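You operate a simulated robot arm through the tools that you are given. There is no shell and no other tool. Be economical: measure what you need, move in short steps, check, and stop when the job is done.

You are at the controls of a simulated robot arm. One attempt, no reset.

## Task
Take the teal sanding block on the top of the brown bench and put it away on the top of the grey bench. Then take the pale tile on the top of the brown bench and put it away on the top of the grey bench. Then stack the tin labelled "Sealer" from the top of the brown bench on top of the tin that says "Oil". Keep to this order.

The check looks at the end state, three seconds after you hand in, the way a careful person would. Anything else that was tipped, shoved, dropped, spilled or broken makes it a failure.

## Robot
A 6-joint arm with a two-finger gripper on a trunk, on a base that drives. Base frame: it is fixed to the floor where the robot stands at the start and does not move with it; the origin is under the middle of the robot, x ahead of it, y to its left, z up; the surface under the hand at the start is at about z = 0.8. Lengths are in m, angles in degrees, forces in N, time in s.
Its first joint turns from -166.0 to 166.0 degrees. Places, roughly: top of the grey bench [0.9, 1.2, 0.8]. Payload 1.71 kg.
The tool frame sits at the grasp point between the pads (the TCP): z along the fingers, y along the line on which they close. The tips reach 0.02 m beyond it. The gripper opens to 0.096 m. The gripper's body begins 0.113 m behind the TCP.
Orientation is told as [roll, pitch, yaw] about the base's x, y, z axes, in that order, counted from this pose: with the fingers straight down and closing along the base's y, the tool's x points along the base's -x, its y along +y and its z along -z.

## Interface
- The arm moves only by the tool send_rows. Its argument "targets" is a list of rows, each a list of 7 numbers: the shift along the tool's x, y, z in m, then the turn, a rotation vector about the tool's x, y, z in degrees, then the finger opening in m, from 0 to 0.096. In form: [[dx, dy, dz, rx, ry, rz, grip], ...]. A call has 1 to 8 rows; each row is the pose to reach, as a shift and turn from the pose commanded when the call began, along the tool's axes at that moment. A row lasts 0.2 s, in which the tool goes at most 0.05 m and 8.6 degrees; a call with a longer step from one row to the next is refused whole, and so is a gripper value outside its range. Where a pose cannot be reached the arm comes as near as it can. A force on the tool above 40 N (or 10 N above the force at the start of the call, whichever is more), or a blocked arm, ends the call early, and 0.2 s more pass. Each finger travels about 0.045 m/s and halts on what it meets, pressing with about 33 N; the grip force reading is that of the motor and also rises with nothing between the fingers. The clock runs only during rows and for 0.2 s after the last one: add rows that repeat a pose to give the fingers time. It gives the time, the measured TCP pose, the force on the tool (base axes), the opening and the grip force at its end, in the units of the frame above (readings bear some noise), with the torque about the TCP (base axes, N m) and any sound that the robot's microphone picked up.
- Cameras (640 x 400 px; columns grow to the right, rows downward): "scene" is now at [0.058, 0.1668, 1.6847]; the picture's right is [-0.56, -0.83, 0.01], its down [-0.66, 0.44, -0.60] and it looks along [0.50, -0.34, -0.80] (base axes); focal length 240 px, centre (320, 200). "wrist" rides on the gripper at [0.066, 0.014, -0.145] in the tool frame; the picture's right is [-0.21, 0.98, 0.00], its down [-0.88, -0.18, -0.45] and it looks along [-0.44, -0.09, 0.90] (tool axes); focal length 275 px, centre (320, 200). There is no depth. A picture from a camera that has moved, and an enlarged one, comes with that camera's place and axes in the base frame and with its lens.
- capture(camera): a new picture of that camera. It takes no simulated time.
- move_column(by): slides the trunk up (or, below 0, down) by that many m; the arm and the scene camera ride with it, the base frame stays. It gives what a move gives, with no picture.
- steer(legs): drives the robot by 1 to 6 legs, each [ahead, turn to the left] in m and degrees, along the robot's own axes; the way and the turn of a leg run together, so that a leg with both is an arc; at most 1.5 m and 180 degrees a leg. The arm and the cameras ride along, it lands a little off, and it stops where it bumps. It gives what a move gives.
- aim_head(pan, tilt): turns the head with the scene camera to pan (to the left, within 143 degrees either way) and tilt (down, from -29 to 69), counted from straight ahead of the robot. It gives what a move gives.
- close_up(camera, box): a new picture of the part [left, top, right, bottom] of that camera's present view, enlarged. It takes no simulated time.
- close_job(): hands the job in; it is judged then, once.

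Work in short steps. Places have to be worked out from the pictures, the camera data and where the tool is seen: move nearer, look again, correct. Check each grasp and each placing, and mend what went wrong. You have 165 turns and 108 pictures in all, those below and enlarged ones among them. Open the gripper and draw the arm clear of the work before you hand the job in, unless the task says otherwise; then end with one line.

The tools are called after "Emit:" as a command line: name --pt "numbers of a row" for each row, then --argument value for the rest, lists and objects as JSON in quotes. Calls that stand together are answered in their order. send_rows: Moves the arm, as the interface text tells. Its arguments: {"type":"object","properties":{"targets":{"type":"array"}},"required":["targets"]} The other tools are called the same way: move_column (by) slides the trunk up or down; steer (legs) drives the base; aim_head (pan, tilt) turns the head that bears the scene camera; capture (camera) takes a picture; close_up (camera, box) takes an enlarged picture of a part of a camera's view; close_job () hands the job in.

At the start:

```text
clock: 0.0
tcp_pos: [0.5058, -0.2848, 1.1382]
tool_rot: [0.0, 0.1, 0.0]
wrist_force: [0.9, 0.6, -0.1]
wrist_torque: [0.04, 0.01, -0.01]
opening: 0.0958
finger_force: 0.0
trunk travel left (down, up): [-0.3, 0.09]
robot x, y, heading: [-0.0027, -0.0035, -0.1]
head pan, tilt: [-33.9, 52.1]
```

scene: 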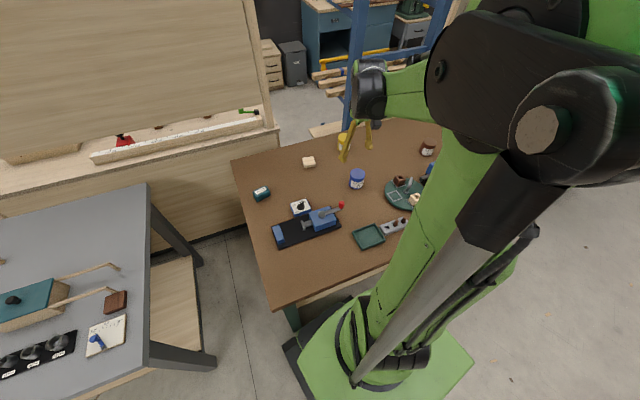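
wrist: 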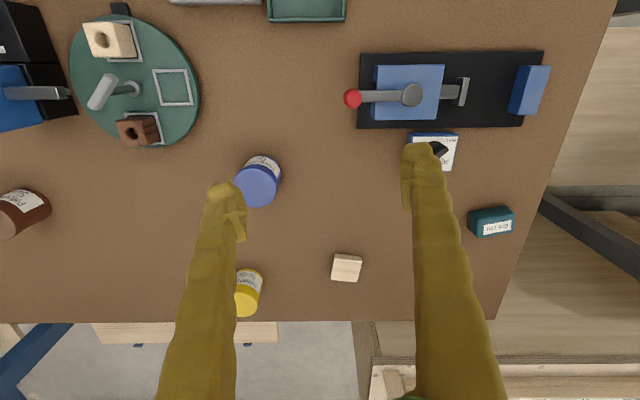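

I'll begin by enlarging both views so I can identify the items and read the labels.

Emit:
close_up --camera "wrist" --box '[180, 130, 560, 330]'

Emit:
close_up --camera "scene" --box '[230, 120, 450, 260]'

Emit:
close_up --camera "scene" --box '[0, 180, 220, 400]'

```text
1.68 times, centred on (370, 230) of wrist
camera zoom: at [0.4392, -0.2706, 1.2839], right [0.21, 0.98, 0.0], down [0.88, -0.18, 0.44], along [0.43, -0.09, -0.9], focal length 464 px, centre (236, 150)
```

zoom: 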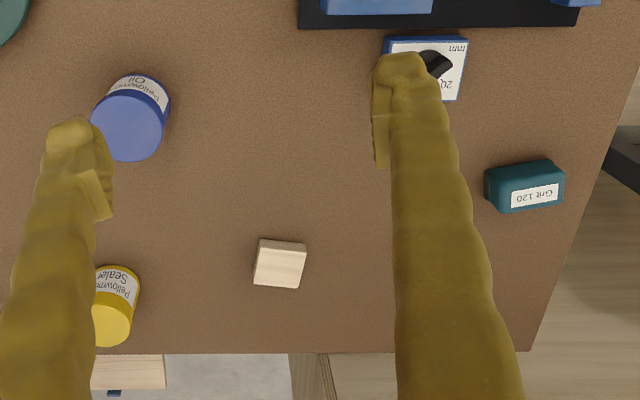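

```text
2.86 times, centred on (340, 190) of scene
camera zoom: at [0.058, 0.1668, 1.6847], right [-0.56, -0.83, 0.01], down [-0.66, 0.44, -0.6], along [0.5, -0.34, -0.8], focal length 685 px, centre (263, 229)
```

zoom: 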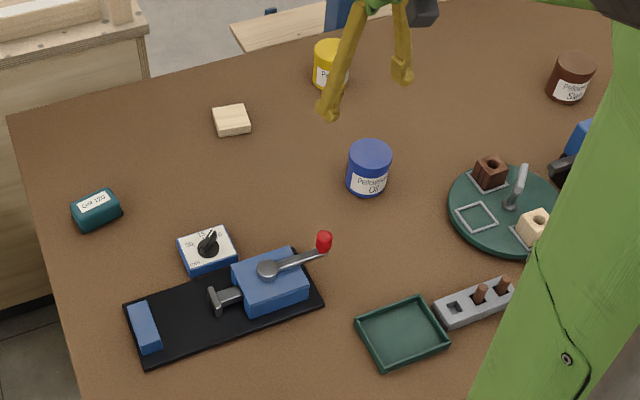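

```text
1.82 times, centred on (110, 290) of scene
camera zoom: at [0.058, 0.1668, 1.6847], right [-0.56, -0.83, 0.01], down [-0.66, 0.44, -0.6], along [0.5, -0.34, -0.8], focal length 436 px, centre (702, 36)
```

zoom: 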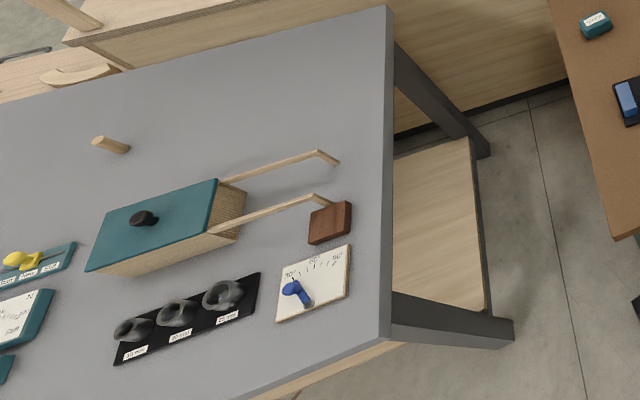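

Wrist-view geometry puts the block at about (0.777, 0.00), the tile at (0.836, -0.295), the Oil tin at (0.595, -0.41) and the Sealer tin, which is yellow, at (0.847, -0.51). I'll move the hand over the sanding block while staying high.

Emit:
send_rows --pt "-0.032 0.034 0.005 0 0 0 0.0958" --pt "-0.064 0.069 0.01 0 0 0 0.0958" --pt "-0.096 0.103 0.015 0 0 0 0.0958" --pt "-0.128 0.138 0.02 0 0 0 0.0958" --pt "-0.16 0.172 0.025 0 0 0 0.0958" --pt "-0.192 0.206 0.03 0 0 0 0.0958" --pt "-0.224 0.241 0.035 0 0 0 0.0958" --pt "-0.255 0.275 0.04 0 0 0 0.0958"

Emit:
capture --camera "wrist"

```text
clock: 1.8
tcp_pos: [0.7426, -0.0106, 1.1099]
tool_rot: [-0.1, -0.8, 0.0]
wrist_force: [-1.2, 0.5, -0.1]
wrist_torque: [0.01, 0.01, 0.02]
opening: 0.0961
finger_force: 0.0
trunk travel left (down, up): [-0.3, 0.09]
robot x, y, heading: [-0.0033, -0.0001, 0.1]
head pan, tilt: [-33.9, 52.1]
```

```text
102 pictures are left
camera wrist: at [0.6746, 0.0039, 1.2538], right [0.21, 0.98, 0.0], down [0.87, -0.18, 0.46], along [0.45, -0.09, -0.89], focal length 275 px, centre (320, 200)
```

wrist: 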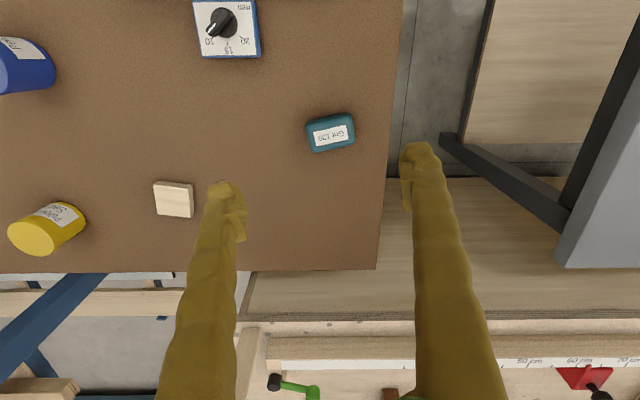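

The block appears at about (0.780, 0.001), with its long axis nearly along base y. I'll zoom in to measure its size and yaw.

Emit:
close_up --camera "wrist" --box '[250, 83, 410, 183]'

```text
4.00 times, centred on (330, 133) of wrist
camera zoom: at [0.6746, 0.0039, 1.2538], right [0.21, 0.98, 0.0], down [0.87, -0.18, 0.46], along [0.45, -0.09, -0.89], focal length 1101 px, centre (280, 468)
```

zoom: 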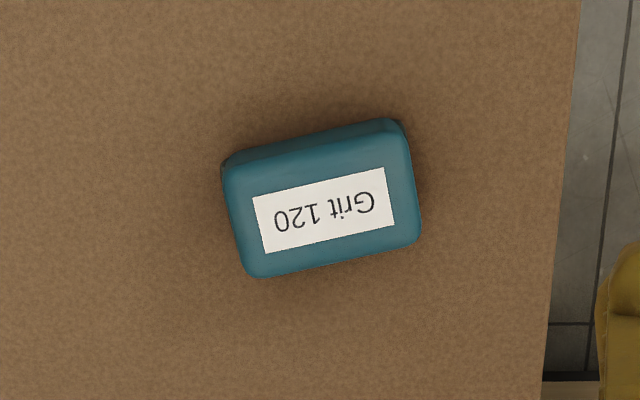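

The label centre is at about (0.783, 0.000), with yaw under 2° and a length of about 0.073 m, so it fits within the opening without turning. I'll centre over it and come partway down.

Emit:
send_rows --pt "-0.011 0.005 0.04 0 0 0 0.096" --pt "-0.022 0.01 0.085 0 0 0 0.096" --pt "-0.022 0.01 0.13 0 0 0 0.096" --pt "-0.022 0.01 0.17 0 0 0 0.096" --pt "-0.022 0.01 0.198 0 0 0 0.096" --pt "-0.022 0.01 0.198 0 0 0 0.096"

Emit:
capture --camera "wrist"

```text
clock: 3.2
tcp_pos: [0.7666, -0.0012, 0.9103]
tool_rot: [0.0, -0.9, 0.0]
wrist_force: [0.0, 0.0, 0.8]
wrist_torque: [0.0, -0.02, 0.02]
opening: 0.0961
finger_force: 0.1
trunk travel left (down, up): [-0.3, 0.09]
robot x, y, heading: [-0.0019, -0.0008, -0.3]
head pan, tilt: [-33.9, 52.1]
```

```text
100 pictures are left
camera wrist: at [0.6985, 0.0126, 1.0549], right [0.21, 0.98, 0.0], down [0.87, -0.18, 0.46], along [0.45, -0.09, -0.89], focal length 275 px, centre (320, 200)
```

wrist: 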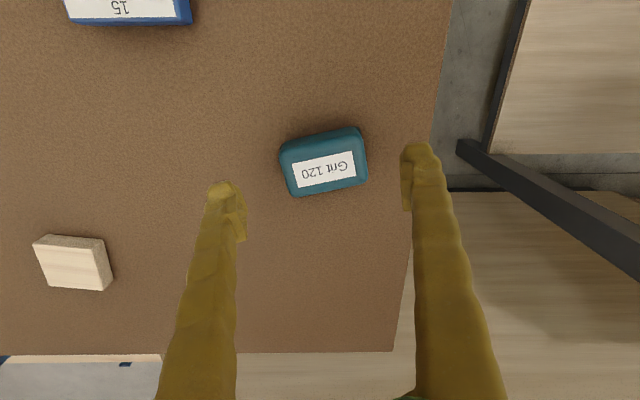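

The arm sits about 16 mm short in x of what I commanded. The block measures (0.782, -0.001), so I'll correct from the measured pose and descend to TCP z of about 0.828.

Emit:
send_rows --pt "-0.016 0 0.02 0 0 0 0.096" --pt "-0.016 0 0.045 0 0 0 0.096" --pt "-0.016 0 0.065 0 0 0 0.096" --pt "-0.016 0 0.08 0 0 0 0.096" --pt "-0.016 0 0.08 0 0 0 0.096"

Emit:
capture --camera "wrist"

```text
clock: 4.4
tcp_pos: [0.785, -0.0009, 0.8313]
tool_rot: [0.0, -0.8, 0.1]
wrist_force: [-0.1, -0.2, -0.5]
wrist_torque: [0.0, 0.03, -0.03]
opening: 0.0958
finger_force: 0.1
trunk travel left (down, up): [-0.3, 0.09]
robot x, y, heading: [-0.0013, 0.0015, -0.1]
head pan, tilt: [-33.9, 52.1]
```

```text
99 pictures are left
camera wrist: at [0.7174, 0.014, 0.975], right [0.21, 0.98, 0.0], down [0.87, -0.18, 0.46], along [0.45, -0.09, -0.89], focal length 275 px, centre (320, 200)
```

wrist: 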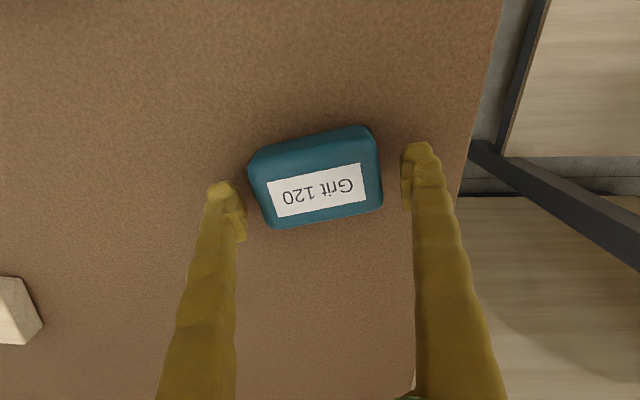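

The fingers straddle the block evenly. I'll go 6 mm lower and close.

Emit:
send_rows --pt "0 0 0.006 0 0 0 0.096" --pt "0 0 0.006 0 0 0 0.06" --pt "0 0 0.006 0 0 0 0.06" --pt "0 0 0.006 0 0 0 0.06" --pt "0 0 0.006 0 0 0 0.06"

```text
clock: 5.6
tcp_pos: [0.7853, -0.0017, 0.8227]
tool_rot: [0.0, -0.8, 0.0]
wrist_force: [-0.8, -0.4, 0.5]
wrist_torque: [0.0, -0.02, -0.02]
opening: 0.0818
finger_force: 32.7
trunk travel left (down, up): [-0.3, 0.09]
robot x, y, heading: [0.0041, -0.0009, -0.0]
head pan, tilt: [-33.9, 52.1]
```

It gripped at 0.082 m with 33 N. I'll lift to about 0.95 and check.

Emit:
send_rows --pt "0 0 -0.02 0 0 0 0.06" --pt "0 0 -0.06 0 0 0 0.06" --pt "0 0 -0.1 0 0 0 0.06" --pt "0 0 -0.13 0 0 0 0.06" --pt "0 0 -0.13 0 0 0 0.06"

Emit:
capture --camera "wrist"

Emit:
aim_head --pan 40 --tilt 45

Emit:
capture --camera "scene"

```text
clock: 6.8
tcp_pos: [0.7839, -0.0019, 0.9548]
tool_rot: [0.0, -0.7, 0.0]
wrist_force: [0.3, 0.0, -0.1]
wrist_torque: [-0.01, -0.03, 0.0]
opening: 0.0813
finger_force: 33.1
trunk travel left (down, up): [-0.3, 0.09]
robot x, y, heading: [-0.0003, -0.0001, 0.2]
head pan, tilt: [-33.9, 52.1]
```

```text
98 pictures are left
camera wrist: at [0.7162, 0.0133, 1.1009], right [0.21, 0.98, 0.0], down [0.87, -0.18, 0.46], along [0.45, -0.09, -0.89], focal length 275 px, centre (320, 200)
```

wrist: 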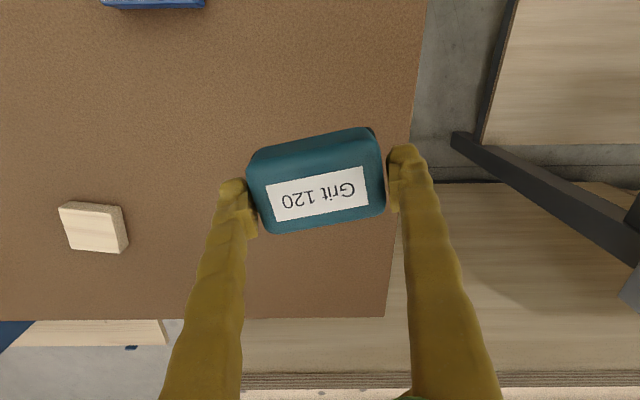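

```text
clock: 8.3
tcp_pos: [0.7839, -0.0023, 0.955]
tool_rot: [0.0, -0.7, -0.1]
wrist_force: [0.7, -0.4, -0.6]
wrist_torque: [0.01, 0.01, 0.01]
opening: 0.0811
finger_force: 33.3
trunk travel left (down, up): [-0.3, 0.09]
robot x, y, heading: [0.0013, -0.0019, -0.3]
head pan, tilt: [40.0, 45.0]
```

```text
97 pictures are left
camera scene: at [0.0586, 0.261, 1.6943], right [0.64, -0.77, -0.01], down [-0.55, -0.45, -0.7], along [0.53, 0.45, -0.72], focal length 240 px, centre (320, 200)
```

scene: 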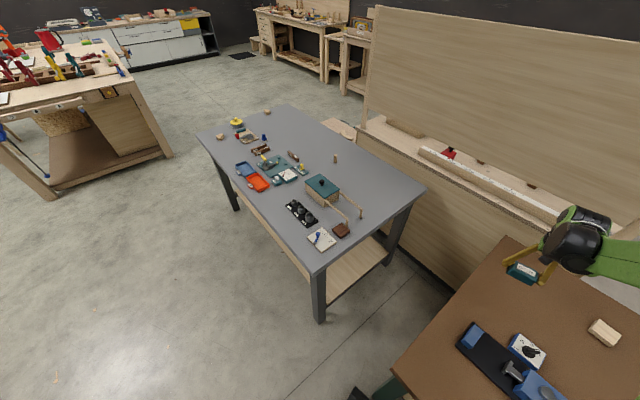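

The block is held firmly. Before driving, I'll raise the arm a bit and look behind the robot to see how much floor is clear.

Emit:
send_rows --pt "0.03 0 -0.03 0 0 0 0.06" --pt "0.07 0 -0.06 0 0 0 0.06" --pt "0.11 0 -0.09 0 0 0 0.06" --pt "0.15 0 -0.12 0 0 0 0.06"

Emit:
aim_head --pan 143 --tilt 40

Emit:
capture --camera "scene"

Emit:
aim_head --pan -143 --tilt 40

Emit:
capture --camera "scene"

```text
clock: 9.3
tcp_pos: [0.6326, 0.0034, 1.0764]
tool_rot: [0.0, -0.8, 0.1]
wrist_force: [-0.4, 0.4, 0.4]
wrist_torque: [-0.03, -0.1, 0.01]
opening: 0.081
finger_force: 32.9
trunk travel left (down, up): [-0.3, 0.09]
robot x, y, heading: [-0.0009, -0.0019, 0.0]
head pan, tilt: [40.0, 45.0]
```

```text
clock: 11.1
tcp_pos: [0.6333, 0.0028, 1.074]
tool_rot: [0.0, -0.7, 0.1]
wrist_force: [-0.4, 1.1, -1.8]
wrist_torque: [0.0, -0.02, -0.01]
opening: 0.0808
finger_force: 33.6
trunk travel left (down, up): [-0.3, 0.09]
robot x, y, heading: [-0.0006, -0.0012, -0.1]
head pan, tilt: [143.0, 40.0]
```

```text
96 pictures are left
camera scene: at [-0.0717, 0.2599, 1.7036], right [0.6, 0.8, -0.01], down [0.5, -0.39, -0.77], along [-0.62, 0.46, -0.63], focal length 240 px, centre (320, 200)
```

scene: 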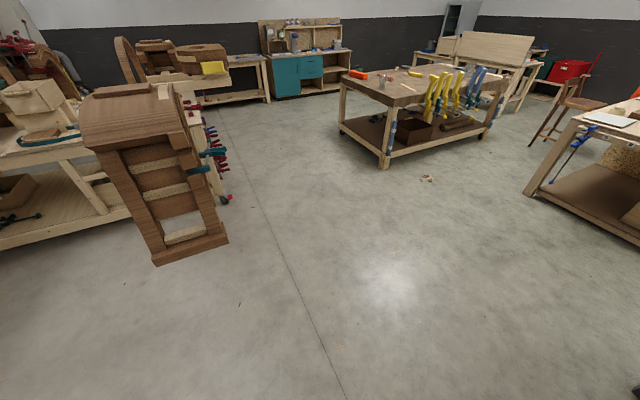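

```text
clock: 15.0
tcp_pos: [0.6334, 0.003, 1.0755]
tool_rot: [0.0, -0.8, 0.0]
wrist_force: [0.6, -0.2, 0.1]
wrist_torque: [0.0, 0.0, 0.02]
opening: 0.0804
finger_force: 33.3
trunk travel left (down, up): [-0.3, 0.09]
robot x, y, heading: [0.0002, 0.0007, -0.2]
head pan, tilt: [-143.0, 40.0]
```

```text
95 pictures are left
camera scene: at [-0.0717, 0.1576, 1.7036], right [-0.6, 0.8, 0.01], down [0.5, 0.39, -0.77], along [-0.62, -0.46, -0.63], focal length 240 px, centre (320, 200)
```

scene: 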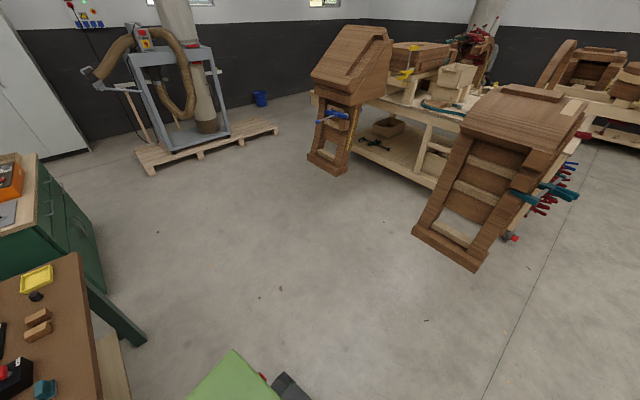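

The floor behind is clear out to about x = -1.8. I can also see more items on the right end of the brown bench, one of them teal, so I'll look there to make sure I have the right pieces.

Emit:
aim_head --pan -80 --tilt 55

Emit:
capture --camera "scene"

```text
clock: 16.3
tcp_pos: [0.633, 0.0025, 1.074]
tool_rot: [0.0, -0.8, 0.0]
wrist_force: [0.0, 0.3, -0.1]
wrist_torque: [0.02, -0.02, -0.01]
opening: 0.0803
finger_force: 32.9
trunk travel left (down, up): [-0.3, 0.09]
robot x, y, heading: [0.0013, 0.0014, 0.2]
head pan, tilt: [-80.0, 55.0]
```

```text
94 pictures are left
camera scene: at [0.0083, 0.1377, 1.6817], right [-0.98, -0.17, 0.02], down [-0.15, 0.81, -0.57], along [0.09, -0.57, -0.82], focal length 240 px, centre (320, 200)
```

scene: 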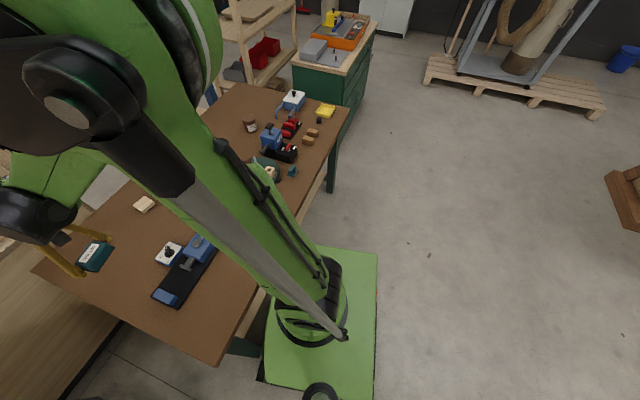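

Emit:
close_up --camera "scene" --box '[210, 80, 350, 200]'

```text
3.33 times, centred on (280, 140) of scene
camera zoom: at [0.0083, 0.1377, 1.6817], right [-0.98, -0.17, 0.02], down [-0.15, 0.81, -0.57], along [0.09, -0.57, -0.82], focal length 799 px, centre (453, 400)
```

zoom: 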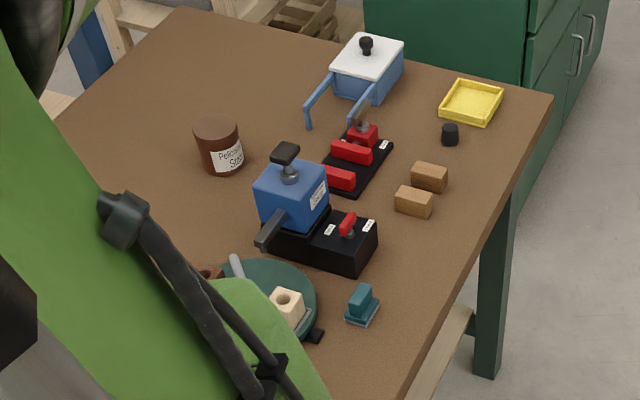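

The small teal thing there is a stamp, not a sanding block, so I have the right piece. I'll back away from the bench and shift the robot left about 0.16 m, which puts both the tile and the grey bench's right end in reach.

Emit:
steer --legs '[[-0.4, 0], [0, 40], [0.25, 0], [0, -40], [0.2, 0]]'

Emit:
aim_head --pan 40 --tilt 50

Emit:
capture --camera "scene"

```text
clock: 28.6
tcp_pos: [0.6213, 0.1772, 1.0747]
tool_rot: [0.1, -0.8, 0.7]
wrist_force: [0.7, 0.8, -1.0]
wrist_torque: [0.03, 0.0, 0.02]
opening: 0.0796
finger_force: 33.4
trunk travel left (down, up): [-0.3, 0.09]
robot x, y, heading: [-0.0158, 0.1694, 0.9]
head pan, tilt: [-80.0, 55.0]
```

```text
clock: 30.6
tcp_pos: [0.6057, 0.1765, 1.0837]
tool_rot: [0.0, -1.6, 0.8]
wrist_force: [-0.9, 0.2, -0.4]
wrist_torque: [-0.03, 0.01, 0.01]
opening: 0.0795
finger_force: 33.4
trunk travel left (down, up): [-0.3, 0.09]
robot x, y, heading: [-0.0118, 0.1661, 1.0]
head pan, tilt: [40.0, 50.0]
```

```text
92 pictures are left
camera scene: at [0.0385, 0.4249, 1.6875], right [0.65, -0.76, -0.01], down [-0.59, -0.5, -0.63], along [0.47, 0.42, -0.77], focal length 240 px, centre (320, 200)
```

scene: 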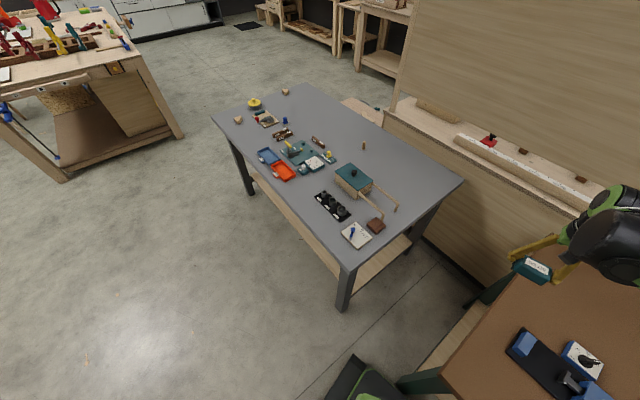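

The robot is now at (-0.012, 0.166). I'll zoom on the free strip at the right end of the grey bench.

Emit:
close_up --camera "scene" --box '[310, 130, 470, 280]'

```text
2.67 times, centred on (390, 205) of scene
camera zoom: at [0.0385, 0.4249, 1.6875], right [0.65, -0.76, -0.01], down [-0.59, -0.5, -0.63], along [0.47, 0.42, -0.77], focal length 640 px, centre (133, 187)
```

zoom: 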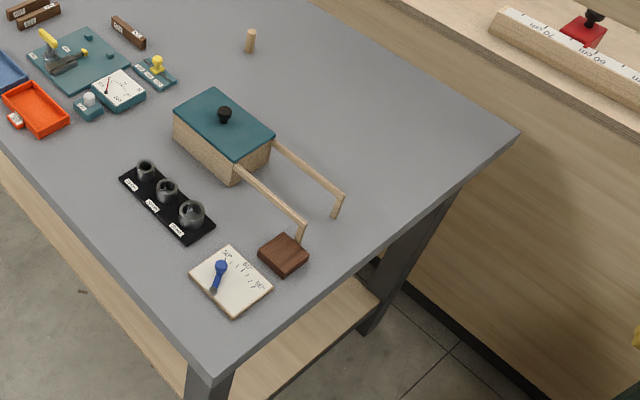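

The free strip sits between the handles, which end near (0.76, 0.60), and the right edge at y of about 0.49 there. I'm aiming the block at (0.86, 0.56) and carrying it over high, in two calls.

Emit:
send_rows --pt "-0.026 0.038 0.003 0 0 0 0.06" --pt "-0.051 0.076 0.006 0 0 0 0.06" --pt "-0.077 0.115 0.009 0 0 0 0.06" --pt "-0.102 0.153 0.012 0 0 0 0.06" --pt "-0.128 0.191 0.015 0 0 0 0.06" --pt "-0.128 0.191 0.015 0 0 0 0.06"

Emit:
send_rows --pt "-0.026 0.038 0.003 0 0 0 0.06" --pt "-0.051 0.076 0.006 0 0 0 0.06" --pt "-0.077 0.115 0.009 0 0 0 0.06" --pt "-0.102 0.153 0.012 0 0 0 0.06" --pt "-0.128 0.191 0.015 0 0 0 0.06" --pt "-0.128 0.191 0.015 0 0 0 0.06"

Emit:
capture --camera "wrist"

```text
clock: 32.0
tcp_pos: [0.7335, 0.3691, 1.0726]
tool_rot: [0.0, -1.7, 0.6]
wrist_force: [0.4, -0.1, -0.7]
wrist_torque: [-0.05, 0.05, 0.01]
opening: 0.0793
finger_force: 32.9
trunk travel left (down, up): [-0.3, 0.09]
robot x, y, heading: [-0.0146, 0.1672, 1.2]
head pan, tilt: [40.0, 50.0]
```

```text
clock: 33.4
tcp_pos: [0.8634, 0.5598, 1.061]
tool_rot: [-0.1, -1.7, 0.6]
wrist_force: [-0.4, 0.7, -1.2]
wrist_torque: [-0.01, -0.04, 0.02]
opening: 0.0793
finger_force: 33.2
trunk travel left (down, up): [-0.3, 0.09]
robot x, y, heading: [-0.0106, 0.1667, 1.1]
head pan, tilt: [40.0, 50.0]
```

```text
90 pictures are left
camera wrist: at [0.7919, 0.5747, 1.2048], right [0.19, 0.98, 0.0], down [0.87, -0.17, 0.47], along [0.46, -0.09, -0.88], focal length 275 px, centre (320, 200)
```

wrist: 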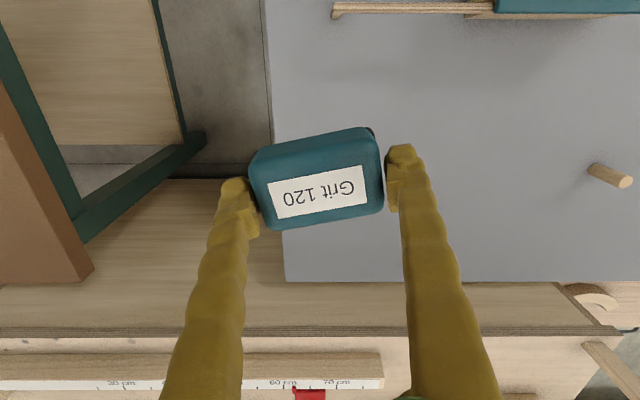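

The spot is clear, with the edge at y of about 0.485 here and the handle tip at (0.75, 0.60). I'm coming down to just above the surface.

Emit:
send_rows --pt "0 0.005 0.045 0 0 0 0.06" --pt "0 0.01 0.09 0 0 0 0.06" --pt "0 0.01 0.135 0 0 0 0.06" --pt "0 0.01 0.175 0 0 0 0.06" --pt "0 0.01 0.205 0 0 0 0.06" --pt "0 0.01 0.22 0 0 0 0.06" --pt "0 0.01 0.22 0 0 0 0.06"

Emit:
capture --camera "wrist"

Emit:
close_up --camera "scene" --box '[310, 130, 470, 280]'

```text
clock: 35.0
tcp_pos: [0.864, 0.5711, 0.8424]
tool_rot: [0.0, -1.6, 0.7]
wrist_force: [-1.0, 0.3, -0.1]
wrist_torque: [-0.01, 0.01, 0.02]
opening: 0.0789
finger_force: 32.9
trunk travel left (down, up): [-0.3, 0.09]
robot x, y, heading: [-0.0134, 0.1683, 1.3]
head pan, tilt: [40.0, 50.0]
```

```text
89 pictures are left
camera wrist: at [0.7943, 0.5849, 0.9855], right [0.19, 0.98, 0.01], down [0.87, -0.17, 0.47], along [0.46, -0.09, -0.88], focal length 275 px, centre (320, 200)
```

wrist: 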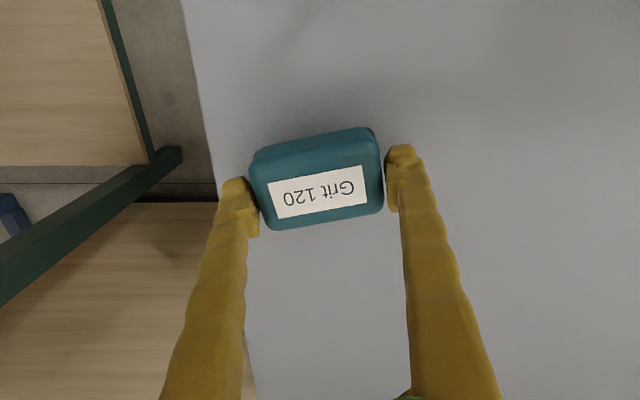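

```text
2.67 times, centred on (390, 205) of scene
camera zoom: at [0.0389, 0.4252, 1.6875], right [0.65, -0.76, -0.01], down [-0.59, -0.5, -0.63], along [0.47, 0.42, -0.77], focal length 640 px, centre (133, 187)
```

zoom: 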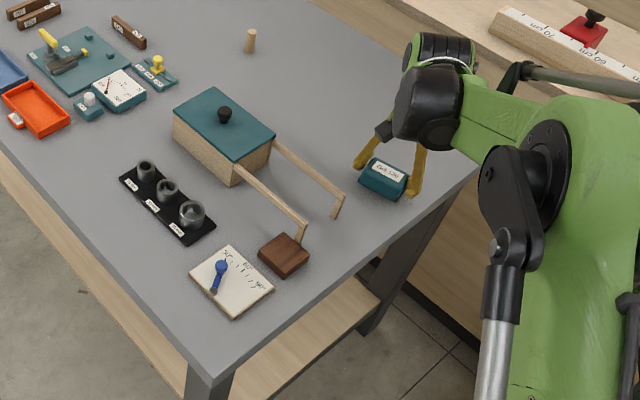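

The block is about 2 cm above the surface. I'll lower in small steps until the force reading shows contact.

Emit:
send_rows --pt "0 0 0.006 0 0 0 0.06" --pt "0 0 0.011 0 0 0 0.06" --pt "0 0 0.015 0 0 0 0.06" --pt "0 0 0.018 0 0 0 0.06" --pt "0 0 0.018 0 0 0 0.06"

```text
clock: 36.0
tcp_pos: [0.8502, 0.5704, 0.8414]
tool_rot: [0.0, -2.6, 0.9]
wrist_force: [-0.7, 1.0, -0.4]
wrist_torque: [0.01, -0.05, -0.01]
opening: 0.0789
finger_force: 33.1
trunk travel left (down, up): [-0.3, 0.09]
robot x, y, heading: [-0.0127, 0.1672, 0.9]
head pan, tilt: [40.0, 50.0]
stopped in row 4: the force on the tool passed its limit at 46 N (the readings are from after the stop); the commanded pose is now the measured one
```

Contact came at TCP z of about 0.826. The stop re-based the command, leaving the hand 14 mm short in x and pitched -2.6°. I'll restore pitch and x at this height, then lower gently.

Emit:
send_rows --pt "-0.006 0 0 0 1.0 0 0.06" --pt "-0.012 0 0 0 1.8 0 0.06" --pt "-0.012 0 0.006 0 1.8 0 0.06" --pt "-0.012 0 0.01 0 1.8 0 0.06" --pt "-0.012 0 0.012 0 1.8 0 0.06" --pt "-0.012 0 0.012 0 1.8 0 0.06"

```text
clock: 37.4
tcp_pos: [0.8657, 0.572, 0.8291]
tool_rot: [0.0, -0.6, 0.8]
wrist_force: [2.9, 0.1, 10.1]
wrist_torque: [-0.08, -0.11, 0.03]
opening: 0.0789
finger_force: 33.3
trunk travel left (down, up): [-0.3, 0.09]
robot x, y, heading: [-0.0111, 0.1678, 1.0]
head pan, tilt: [40.0, 50.0]
```

It's resting on the surface with 10 N of contact and level as gripped. I'll open the fingers.

Emit:
send_rows --pt "0 0 0 0 0 0 0.08" --pt "0 0 0 0 0 0 0.096" --pt "0 0 0 0 0 0 0.096" --pt "0 0 0 0 0 0 0.096"

Emit:
capture --camera "wrist"

```text
clock: 38.4
tcp_pos: [0.8659, 0.5707, 0.8283]
tool_rot: [0.0, -0.7, 0.7]
wrist_force: [-0.5, -0.7, -0.1]
wrist_torque: [0.0, 0.0, 0.0]
opening: 0.0962
finger_force: 0.1
trunk travel left (down, up): [-0.3, 0.09]
robot x, y, heading: [-0.0094, 0.1661, 0.8]
head pan, tilt: [40.0, 50.0]
```

```text
87 pictures are left
camera wrist: at [0.7977, 0.5851, 0.9731], right [0.19, 0.98, 0.0], down [0.87, -0.17, 0.46], along [0.45, -0.09, -0.89], focal length 275 px, centre (320, 200)
```

wrist: 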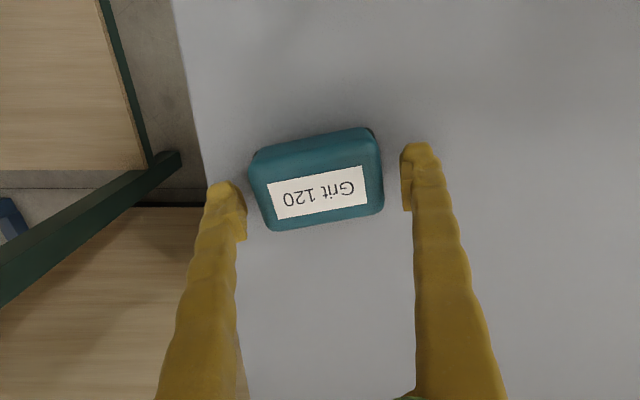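

The block is released and sitting flat. I'll lift straight up, then swing back toward the tile.

Emit:
send_rows --pt "0 0 -0.03 0 0 0 0.096" --pt "0 0 -0.075 0 0 0 0.096" --pt "0 0 -0.12 0 0 0 0.096" --pt "0 0 -0.165 0 0 0 0.096" --pt "0.01 0 -0.21 0 0 0 0.096" --pt "0.02 0 -0.24 0 0 0 0.096"

Emit:
send_rows --pt "0.005 -0.045 0 0 0 0 0.096" --pt "0.01 -0.09 0 0 0 0 0.096" --pt "0.015 -0.135 0 0 0 0 0.096" --pt "0.02 -0.18 0 0 0 0 0.096" --pt "0.025 -0.225 0 0 0 0 0.096" --pt "0.03 -0.27 0 0 0 0 0.096" --pt "0.035 -0.315 0 0 0 0 0.096" --pt "0.035 -0.36 0 0 0 0 0.096"

Emit:
send_rows --pt "0 -0.045 0 0 0 0 0.096" --pt "0 -0.09 0 0 0 0 0.096" --pt "0 -0.135 0 0 0 0 0.096" --pt "0 -0.18 0 0 0 0 0.096" --pt "0 -0.225 0 0 0 0 0.096" --pt "0 -0.27 0 0 0 0 0.096" --pt "0 -0.315 0 0 0 0 0.096" --pt "0 -0.36 0 0 0 0 0.096"

Emit:
capture --camera "wrist"

```text
clock: 39.8
tcp_pos: [0.8416, 0.5715, 1.0723]
tool_rot: [-0.1, -0.7, 0.8]
wrist_force: [0.2, 0.0, 0.3]
wrist_torque: [0.0, -0.05, -0.03]
opening: 0.0959
finger_force: 0.0
trunk travel left (down, up): [-0.3, 0.09]
robot x, y, heading: [-0.0145, 0.1685, 0.9]
head pan, tilt: [40.0, 50.0]
```

```text
clock: 41.6
tcp_pos: [0.8098, 0.2131, 1.0709]
tool_rot: [0.0, -0.7, 0.9]
wrist_force: [0.1, 0.2, 0.1]
wrist_torque: [-0.01, 0.01, -0.04]
opening: 0.0959
finger_force: 0.1
trunk travel left (down, up): [-0.3, 0.09]
robot x, y, heading: [-0.0109, 0.1657, 0.7]
head pan, tilt: [40.0, 50.0]
```

```text
clock: 43.4
tcp_pos: [0.8126, -0.1477, 1.0675]
tool_rot: [-0.1, -0.8, 0.7]
wrist_force: [0.6, -0.1, -0.2]
wrist_torque: [0.02, 0.01, -0.02]
opening: 0.0962
finger_force: 0.1
trunk travel left (down, up): [-0.3, 0.09]
robot x, y, heading: [-0.0173, 0.1678, 1.0]
head pan, tilt: [40.0, 50.0]
```

```text
86 pictures are left
camera wrist: at [0.7454, -0.133, 1.2121], right [0.19, 0.98, 0.0], down [0.87, -0.17, 0.46], along [0.45, -0.09, -0.89], focal length 275 px, centre (320, 200)
```

wrist: 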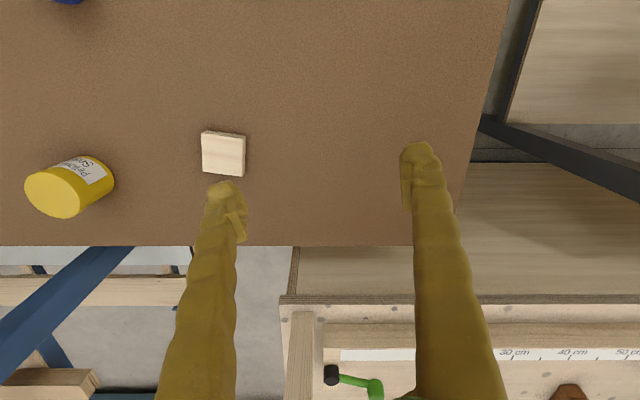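

The tile centre is at about (0.845, -0.30), near the reach limit, and its edges look turned about -15° from base axes. I'll zoom in to measure the yaw.

Emit:
close_up --camera "wrist" --box '[183, 125, 263, 175]'

```text
8.00 times, centred on (223, 150) of wrist
camera zoom: at [0.7454, -0.133, 1.2121], right [0.19, 0.98, 0.0], down [0.87, -0.17, 0.46], along [0.45, -0.09, -0.89], focal length 2202 px, centre (1096, 600)
```

zoom: 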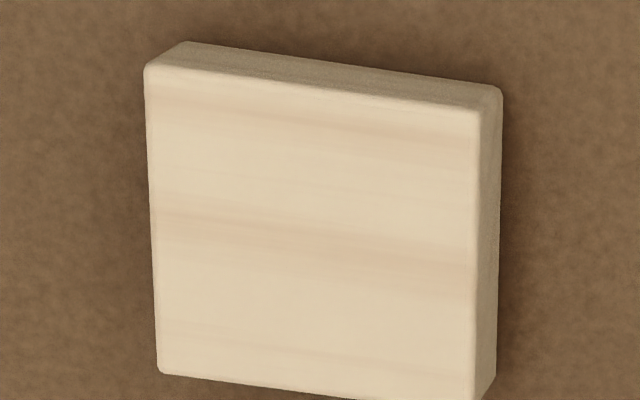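

The tile is about 0.059 m square, centred at (0.8455, -0.302) with yaw about -19°. I'll turn the tool to match and come down above it.

Emit:
send_rows --pt "-0.006 -0.03 0.02 0 0 4 0.096" --pt "-0.012 -0.06 0.04 0 0 8 0.096" --pt "-0.018 -0.09 0.06 0 0 12 0.096" --pt "-0.024 -0.12 0.08 0 0 16 0.096" --pt "-0.028 -0.154 0.1 0 0 20 0.096" --pt "-0.028 -0.154 0.13 0 0 20 0.096" --pt "-0.028 -0.154 0.16 0 0 20 0.096" --pt "-0.028 -0.154 0.16 0 0 20 0.096"

Emit:
capture --camera "wrist"

```text
clock: 45.2
tcp_pos: [0.8503, -0.3006, 0.9068]
tool_rot: [0.3, -0.6, -19.3]
wrist_force: [0.1, 0.0, -0.9]
wrist_torque: [-0.01, 0.02, 0.0]
opening: 0.0958
finger_force: 0.0
trunk travel left (down, up): [-0.3, 0.09]
robot x, y, heading: [-0.0134, 0.1671, 1.0]
head pan, tilt: [40.0, 50.0]
```

```text
84 pictures are left
camera wrist: at [0.7907, -0.2652, 1.0514], right [0.52, 0.86, 0.01], down [0.76, -0.46, 0.45], along [0.39, -0.23, -0.89], focal length 275 px, centre (320, 200)
```

wrist: 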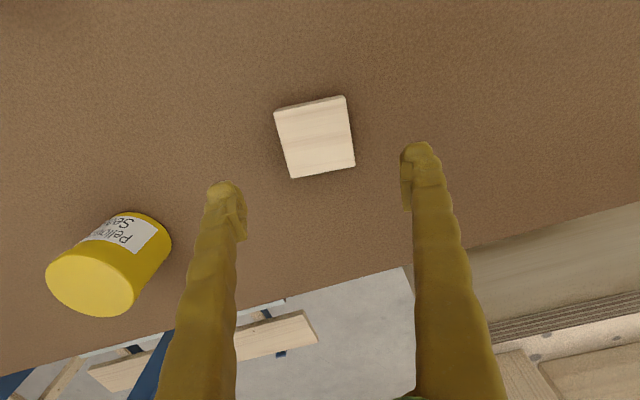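

The tile refines to (0.843, -0.2985). I'll correct 7 mm and descend to z of about 0.824.

Emit:
send_rows --pt "0.007 0 0.025 0 0 0 0.096" --pt "0.007 0 0.05 0 0 0 0.096" --pt "0.007 0 0.07 0 0 0 0.096" --pt "0.007 0 0.079 0 0 0 0.096" --pt "0.007 0 0.083 0 0 0 0.096" --pt "0.007 0 0.083 0 0 0 0.096"

Emit:
capture --camera "wrist"

```text
clock: 46.6
tcp_pos: [0.8434, -0.2987, 0.8243]
tool_rot: [0.3, -0.7, -19.3]
wrist_force: [-0.3, 0.7, 0.3]
wrist_torque: [0.0, -0.02, 0.03]
opening: 0.096
finger_force: 0.1
trunk travel left (down, up): [-0.3, 0.09]
robot x, y, heading: [-0.0134, 0.1637, 0.9]
head pan, tilt: [40.0, 50.0]
```

```text
83 pictures are left
camera wrist: at [0.7838, -0.2634, 0.9687], right [0.52, 0.86, 0.01], down [0.76, -0.46, 0.45], along [0.39, -0.23, -0.89], focal length 275 px, centre (320, 200)
```

wrist: 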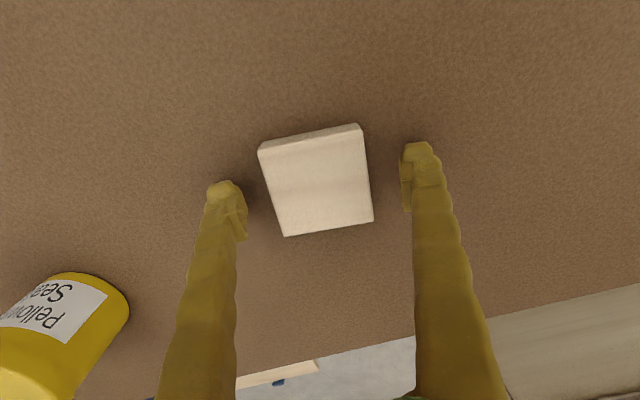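

The tile is centred between the fingers, so I'll go down 2 mm, close, and then lift.

Emit:
send_rows --pt "0 0 0.002 0 0 0 0.08" --pt "0 0 0.002 0 0 0 0.06" --pt "0 0 0.002 0 0 0 0.04" --pt "0 0 0.002 0 0 0 0.04" --pt "0 0 0.002 0 0 0 0.04" --pt "0 0 0.002 0 0 0 0.04"

Emit:
send_rows --pt "0 0 -0.02 0 0 0 0.04" --pt "0 0 -0.06 0 0 0 0.04" --pt "0 0 -0.1 0 0 0 0.04" --pt "0 0 -0.14 0 0 0 0.04" --pt "0 0 -0.18 0 0 0 0.04" --pt "0 0 -0.22 0 0 0 0.04" --pt "0 0 -0.24 0 0 0 0.04"

Emit:
capture --camera "wrist"

```text
clock: 48.0
tcp_pos: [0.8434, -0.2994, 0.8213]
tool_rot: [0.2, -0.7, -19.3]
wrist_force: [0.8, -0.1, 0.4]
wrist_torque: [0.01, 0.01, -0.02]
opening: 0.0587
finger_force: 33.5
trunk travel left (down, up): [-0.3, 0.09]
robot x, y, heading: [-0.0136, 0.1632, 0.8]
head pan, tilt: [40.0, 50.0]
```

```text
clock: 49.6
tcp_pos: [0.8391, -0.2998, 1.0662]
tool_rot: [0.2, -0.7, -19.3]
wrist_force: [-1.4, -0.5, 0.2]
wrist_torque: [-0.02, 0.0, 0.0]
opening: 0.0583
finger_force: 33.4
trunk travel left (down, up): [-0.3, 0.09]
robot x, y, heading: [-0.013, 0.1651, 0.9]
head pan, tilt: [40.0, 50.0]
```

```text
82 pictures are left
camera wrist: at [0.7796, -0.2652, 1.2109], right [0.52, 0.86, 0.01], down [0.76, -0.46, 0.45], along [0.39, -0.23, -0.89], focal length 275 px, centre (320, 200)
```

wrist: 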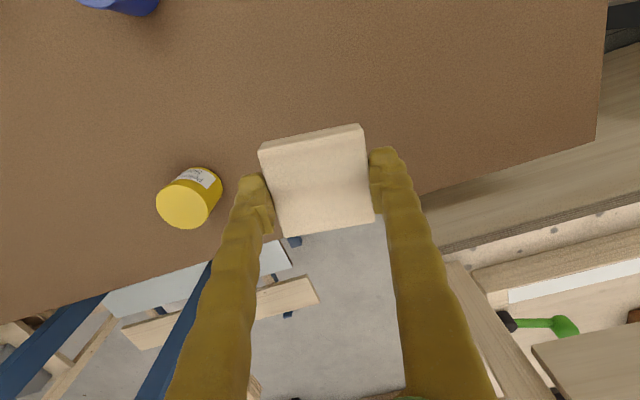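

The tile is held at 0.059 m. From here the remaining spot beside the block would be tight against the handles, so I'll move the robot further left for the roomy back-right area.

Emit:
steer --legs '[[-0.35, 0], [0, 45], [0.42, 0], [0, -46], [0.05, 0]]'

Emit:
aim_head --pan 25 --tilt 50

Emit:
capture --camera "scene"

```text
clock: 62.3
tcp_pos: [0.8309, -0.0233, 1.064]
tool_rot: [0.2, -0.6, -20.5]
wrist_force: [0.0, 0.7, -0.1]
wrist_torque: [-0.09, 0.04, -0.01]
opening: 0.0587
finger_force: 33.2
trunk travel left (down, up): [-0.3, 0.09]
robot x, y, heading: [-0.0133, 0.4606, -0.3]
head pan, tilt: [40.0, 50.0]
```

```text
clock: 63.0
tcp_pos: [0.8134, -0.024, 1.0773]
tool_rot: [0.5, -1.4, -20.4]
wrist_force: [-0.9, 0.3, 0.3]
wrist_torque: [-0.02, -0.02, -0.02]
opening: 0.0586
finger_force: 32.9
trunk travel left (down, up): [-0.3, 0.09]
robot x, y, heading: [-0.0088, 0.4637, -0.2]
head pan, tilt: [25.0, 50.0]
```

```text
81 pictures are left
camera scene: at [0.055, 0.7054, 1.6873], right [0.42, -0.91, -0.01], down [-0.71, -0.32, -0.63], along [0.57, 0.27, -0.78], focal length 240 px, centre (320, 200)
```

scene: 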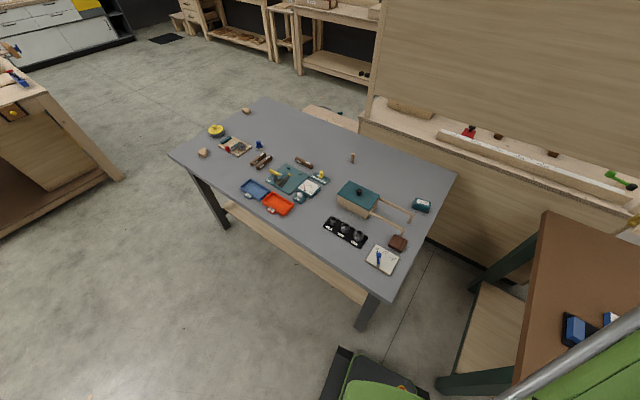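

The robot is at (-0.01, 0.46) and the block is safely in place. I'll carry the tile to a clear spot at about (0.90, 0.69), staying high.

Emit:
send_rows --pt "0.0105 0.0437 0 0 0.1 0 0.04" --pt "0.021 0.0874 0 0 0.2 0 0.04" --pt "0.0315 0.131 0 0 0.3 0 0.04" --pt "0.042 0.175 0 0 0.4 0 0.04" --pt "0.0525 0.2185 0 0 0.5 0 0.04" --pt "0.063 0.262 0 0 0.6 0 0.04" --pt "0.0734 0.306 0 0 0.7 0 0.04" --pt "0.0839 0.3497 0 0 0.7 0 0.04"

Emit:
send_rows --pt "0.0105 0.0437 0 0 0 0 0.04" --pt "0.021 0.0874 0 0 0 0 0.04" --pt "0.0315 0.131 0 0 0 0 0.04" --pt "0.042 0.175 0 0 0 0 0.04" --pt "0.0525 0.2185 0 0 0 0 0.04" --pt "0.063 0.262 0 0 0 0 0.04" --pt "0.0734 0.306 0 0 0 0 0.04" --pt "0.0839 0.3497 0 0 0 0 0.04"

Emit:
capture --camera "wrist"

```text
clock: 64.8
tcp_pos: [0.8552, 0.3315, 1.0775]
tool_rot: [0.6, -0.7, -20.6]
wrist_force: [0.4, -0.1, -0.4]
wrist_torque: [0.04, 0.02, 0.0]
opening: 0.0585
finger_force: 32.8
trunk travel left (down, up): [-0.3, 0.09]
robot x, y, heading: [-0.0083, 0.4658, -0.2]
head pan, tilt: [25.0, 50.0]
```

```text
clock: 66.6
tcp_pos: [0.8992, 0.6878, 1.0825]
tool_rot: [0.6, -0.6, -20.5]
wrist_force: [0.7, 0.1, -0.6]
wrist_torque: [0.01, -0.01, 0.0]
opening: 0.0586
finger_force: 33.4
trunk travel left (down, up): [-0.3, 0.09]
robot x, y, heading: [-0.0125, 0.4651, -0.3]
head pan, tilt: [25.0, 50.0]
```

```text
80 pictures are left
camera wrist: at [0.8401, 0.7245, 1.2269], right [0.54, 0.84, 0.01], down [0.75, -0.48, 0.45], along [0.39, -0.23, -0.89], focal length 275 px, centre (320, 200)
```

wrist: 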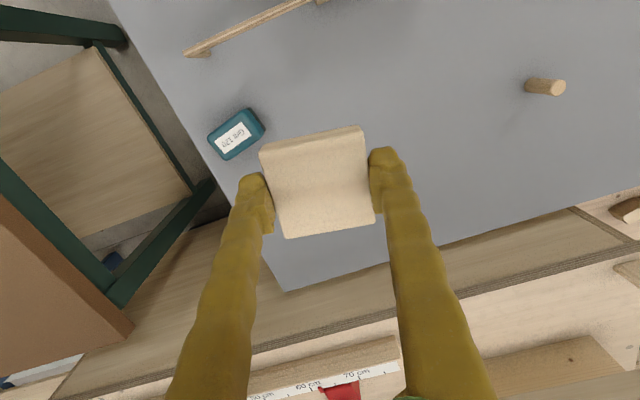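

The drop spot is clear, about 12 cm from the block. I'm descending to just above the surface.

Emit:
send_rows --pt "0 0 0.045 0 0 0 0.04" --pt "0 0 0.09 0 0 0 0.04" --pt "0 0 0.135 0 0 0 0.04" --pt "0 0 0.18 0 0 0 0.04" --pt "0 0 0.215 0 0 0 0.04" --pt "0 0 0.24 0 0 0 0.04" --pt "0 0 0.24 0 0 0 0.04"

Emit:
capture --camera "wrist"

```text
clock: 68.2
tcp_pos: [0.9051, 0.6902, 0.8404]
tool_rot: [0.6, -0.7, -20.5]
wrist_force: [0.2, 0.6, -0.2]
wrist_torque: [-0.04, 0.02, -0.02]
opening: 0.0583
finger_force: 33.1
trunk travel left (down, up): [-0.3, 0.09]
robot x, y, heading: [-0.0087, 0.4664, -0.2]
head pan, tilt: [25.0, 50.0]
```

```text
79 pictures are left
camera wrist: at [0.8465, 0.7267, 0.9851], right [0.54, 0.84, 0.01], down [0.75, -0.48, 0.45], along [0.39, -0.23, -0.89], focal length 275 px, centre (320, 200)
```

wrist: 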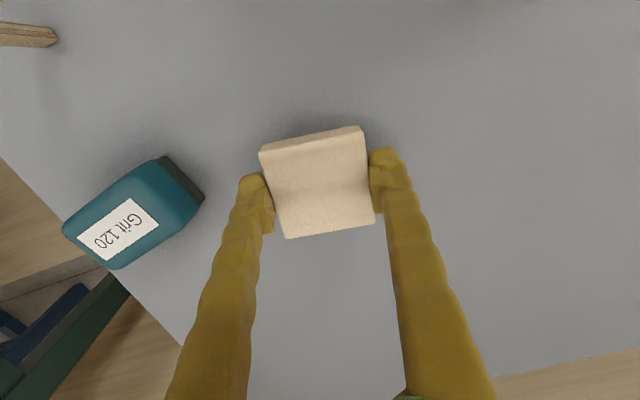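

I expect contact near z of 0.827, so I'll lower 11 mm and read the force.

Emit:
send_rows --pt "0 0 0.005 0 0 0 0.04" --pt "0 0 0.009 0 0 0 0.04" --pt "0 0 0.011 0 0 0 0.04" --pt "0 0 0.011 0 0 0 0.04"

```text
clock: 69.2
tcp_pos: [0.9048, 0.6907, 0.8296]
tool_rot: [0.6, -0.7, -20.5]
wrist_force: [0.1, -0.1, -0.8]
wrist_torque: [0.0, 0.01, 0.0]
opening: 0.0587
finger_force: 32.9
trunk travel left (down, up): [-0.3, 0.09]
robot x, y, heading: [-0.0107, 0.4627, -0.1]
head pan, tilt: [25.0, 50.0]
```

No contact yet, so I'll go 3 mm further and hold.

Emit:
send_rows --pt "0 0 0.0015 0 0 0 0.04" --pt "0 0 0.003 0 0 0 0.04" --pt "0 0 0.003 0 0 0 0.04"

```text
clock: 70.0
tcp_pos: [0.9042, 0.691, 0.8262]
tool_rot: [0.6, -0.7, -20.5]
wrist_force: [0.1, 0.4, -1.0]
wrist_torque: [0.05, 0.0, 0.01]
opening: 0.0584
finger_force: 32.6
trunk travel left (down, up): [-0.3, 0.09]
robot x, y, heading: [-0.0144, 0.4644, -0.4]
head pan, tilt: [25.0, 50.0]
```

Emit:
send_rows --pt "0 0 0.0015 0 0 0 0.04" --pt "0 0 0.003 0 0 0 0.04" --pt "0 0 0.003 0 0 0 0.04"

```text
clock: 70.8
tcp_pos: [0.9055, 0.6903, 0.8228]
tool_rot: [0.5, -0.7, -20.6]
wrist_force: [-1.1, 0.6, -0.7]
wrist_torque: [-0.01, 0.01, 0.01]
opening: 0.0584
finger_force: 32.9
trunk travel left (down, up): [-0.3, 0.09]
robot x, y, heading: [-0.016, 0.4656, -0.2]
head pan, tilt: [25.0, 50.0]
```

There's still no force, and the surface should be within a couple of millimetres. I'll lower 2 mm more.

Emit:
send_rows --pt "0 0 0.001 0 0 0 0.04" --pt "0 0 0.002 0 0 0 0.04" --pt "0 0 0.002 0 0 0 0.04"

```text
clock: 71.6
tcp_pos: [0.9051, 0.69, 0.8225]
tool_rot: [0.5, -0.8, -20.4]
wrist_force: [2.5, 3.5, 14.8]
wrist_torque: [-0.27, 0.29, -0.01]
opening: 0.0588
finger_force: 33.0
trunk travel left (down, up): [-0.3, 0.09]
robot x, y, heading: [-0.0126, 0.4624, -0.4]
head pan, tilt: [25.0, 50.0]
```

Contact at 15 N. I'll open, then check the result.

Emit:
send_rows --pt "0 0 -0.001 0 0 0 0.065" --pt "0 0 -0.001 0 0 0 0.08" --pt "0 0 -0.001 0 0 0 0.096" --pt "0 0 -0.001 0 0 0 0.096" --pt "0 0 -0.001 0 0 0 0.096"

Emit:
send_rows --pt "0 0 -0.03 0 0 0 0.096" --pt "0 0 -0.075 0 0 0 0.096" --pt "0 0 -0.12 0 0 0 0.096" --pt "0 0 -0.165 0 0 0 0.096" --pt "0 0 -0.21 0 0 0 0.096" --pt "0 0 -0.25 0 0 0 0.096"

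Emit:
capture --camera "wrist"

```text
clock: 72.8
tcp_pos: [0.906, 0.6898, 0.8234]
tool_rot: [0.6, -0.8, -20.5]
wrist_force: [0.8, -0.2, 0.5]
wrist_torque: [-0.01, -0.03, -0.01]
opening: 0.096
finger_force: 0.1
trunk travel left (down, up): [-0.3, 0.09]
robot x, y, heading: [-0.0097, 0.4663, -0.4]
head pan, tilt: [25.0, 50.0]
```

```text
clock: 74.2
tcp_pos: [0.901, 0.6918, 1.0729]
tool_rot: [0.6, -0.7, -20.5]
wrist_force: [0.6, 0.4, 0.2]
wrist_torque: [0.03, 0.02, 0.02]
opening: 0.096
finger_force: 0.1
trunk travel left (down, up): [-0.3, 0.09]
robot x, y, heading: [-0.0134, 0.4632, -0.1]
head pan, tilt: [25.0, 50.0]
```

```text
78 pictures are left
camera wrist: at [0.8413, 0.7272, 1.2177], right [0.54, 0.84, 0.01], down [0.75, -0.48, 0.45], along [0.39, -0.23, -0.89], focal length 275 px, centre (320, 200)
```

wrist: 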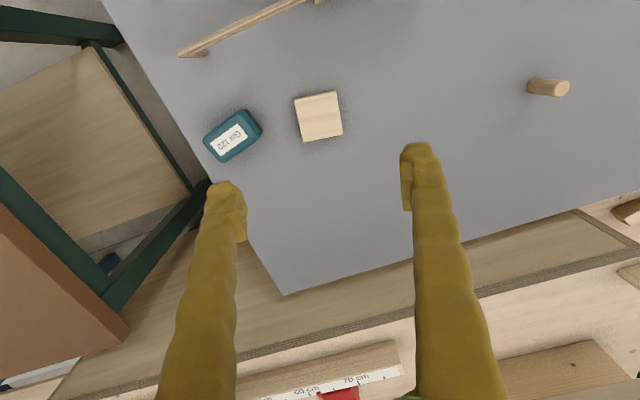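

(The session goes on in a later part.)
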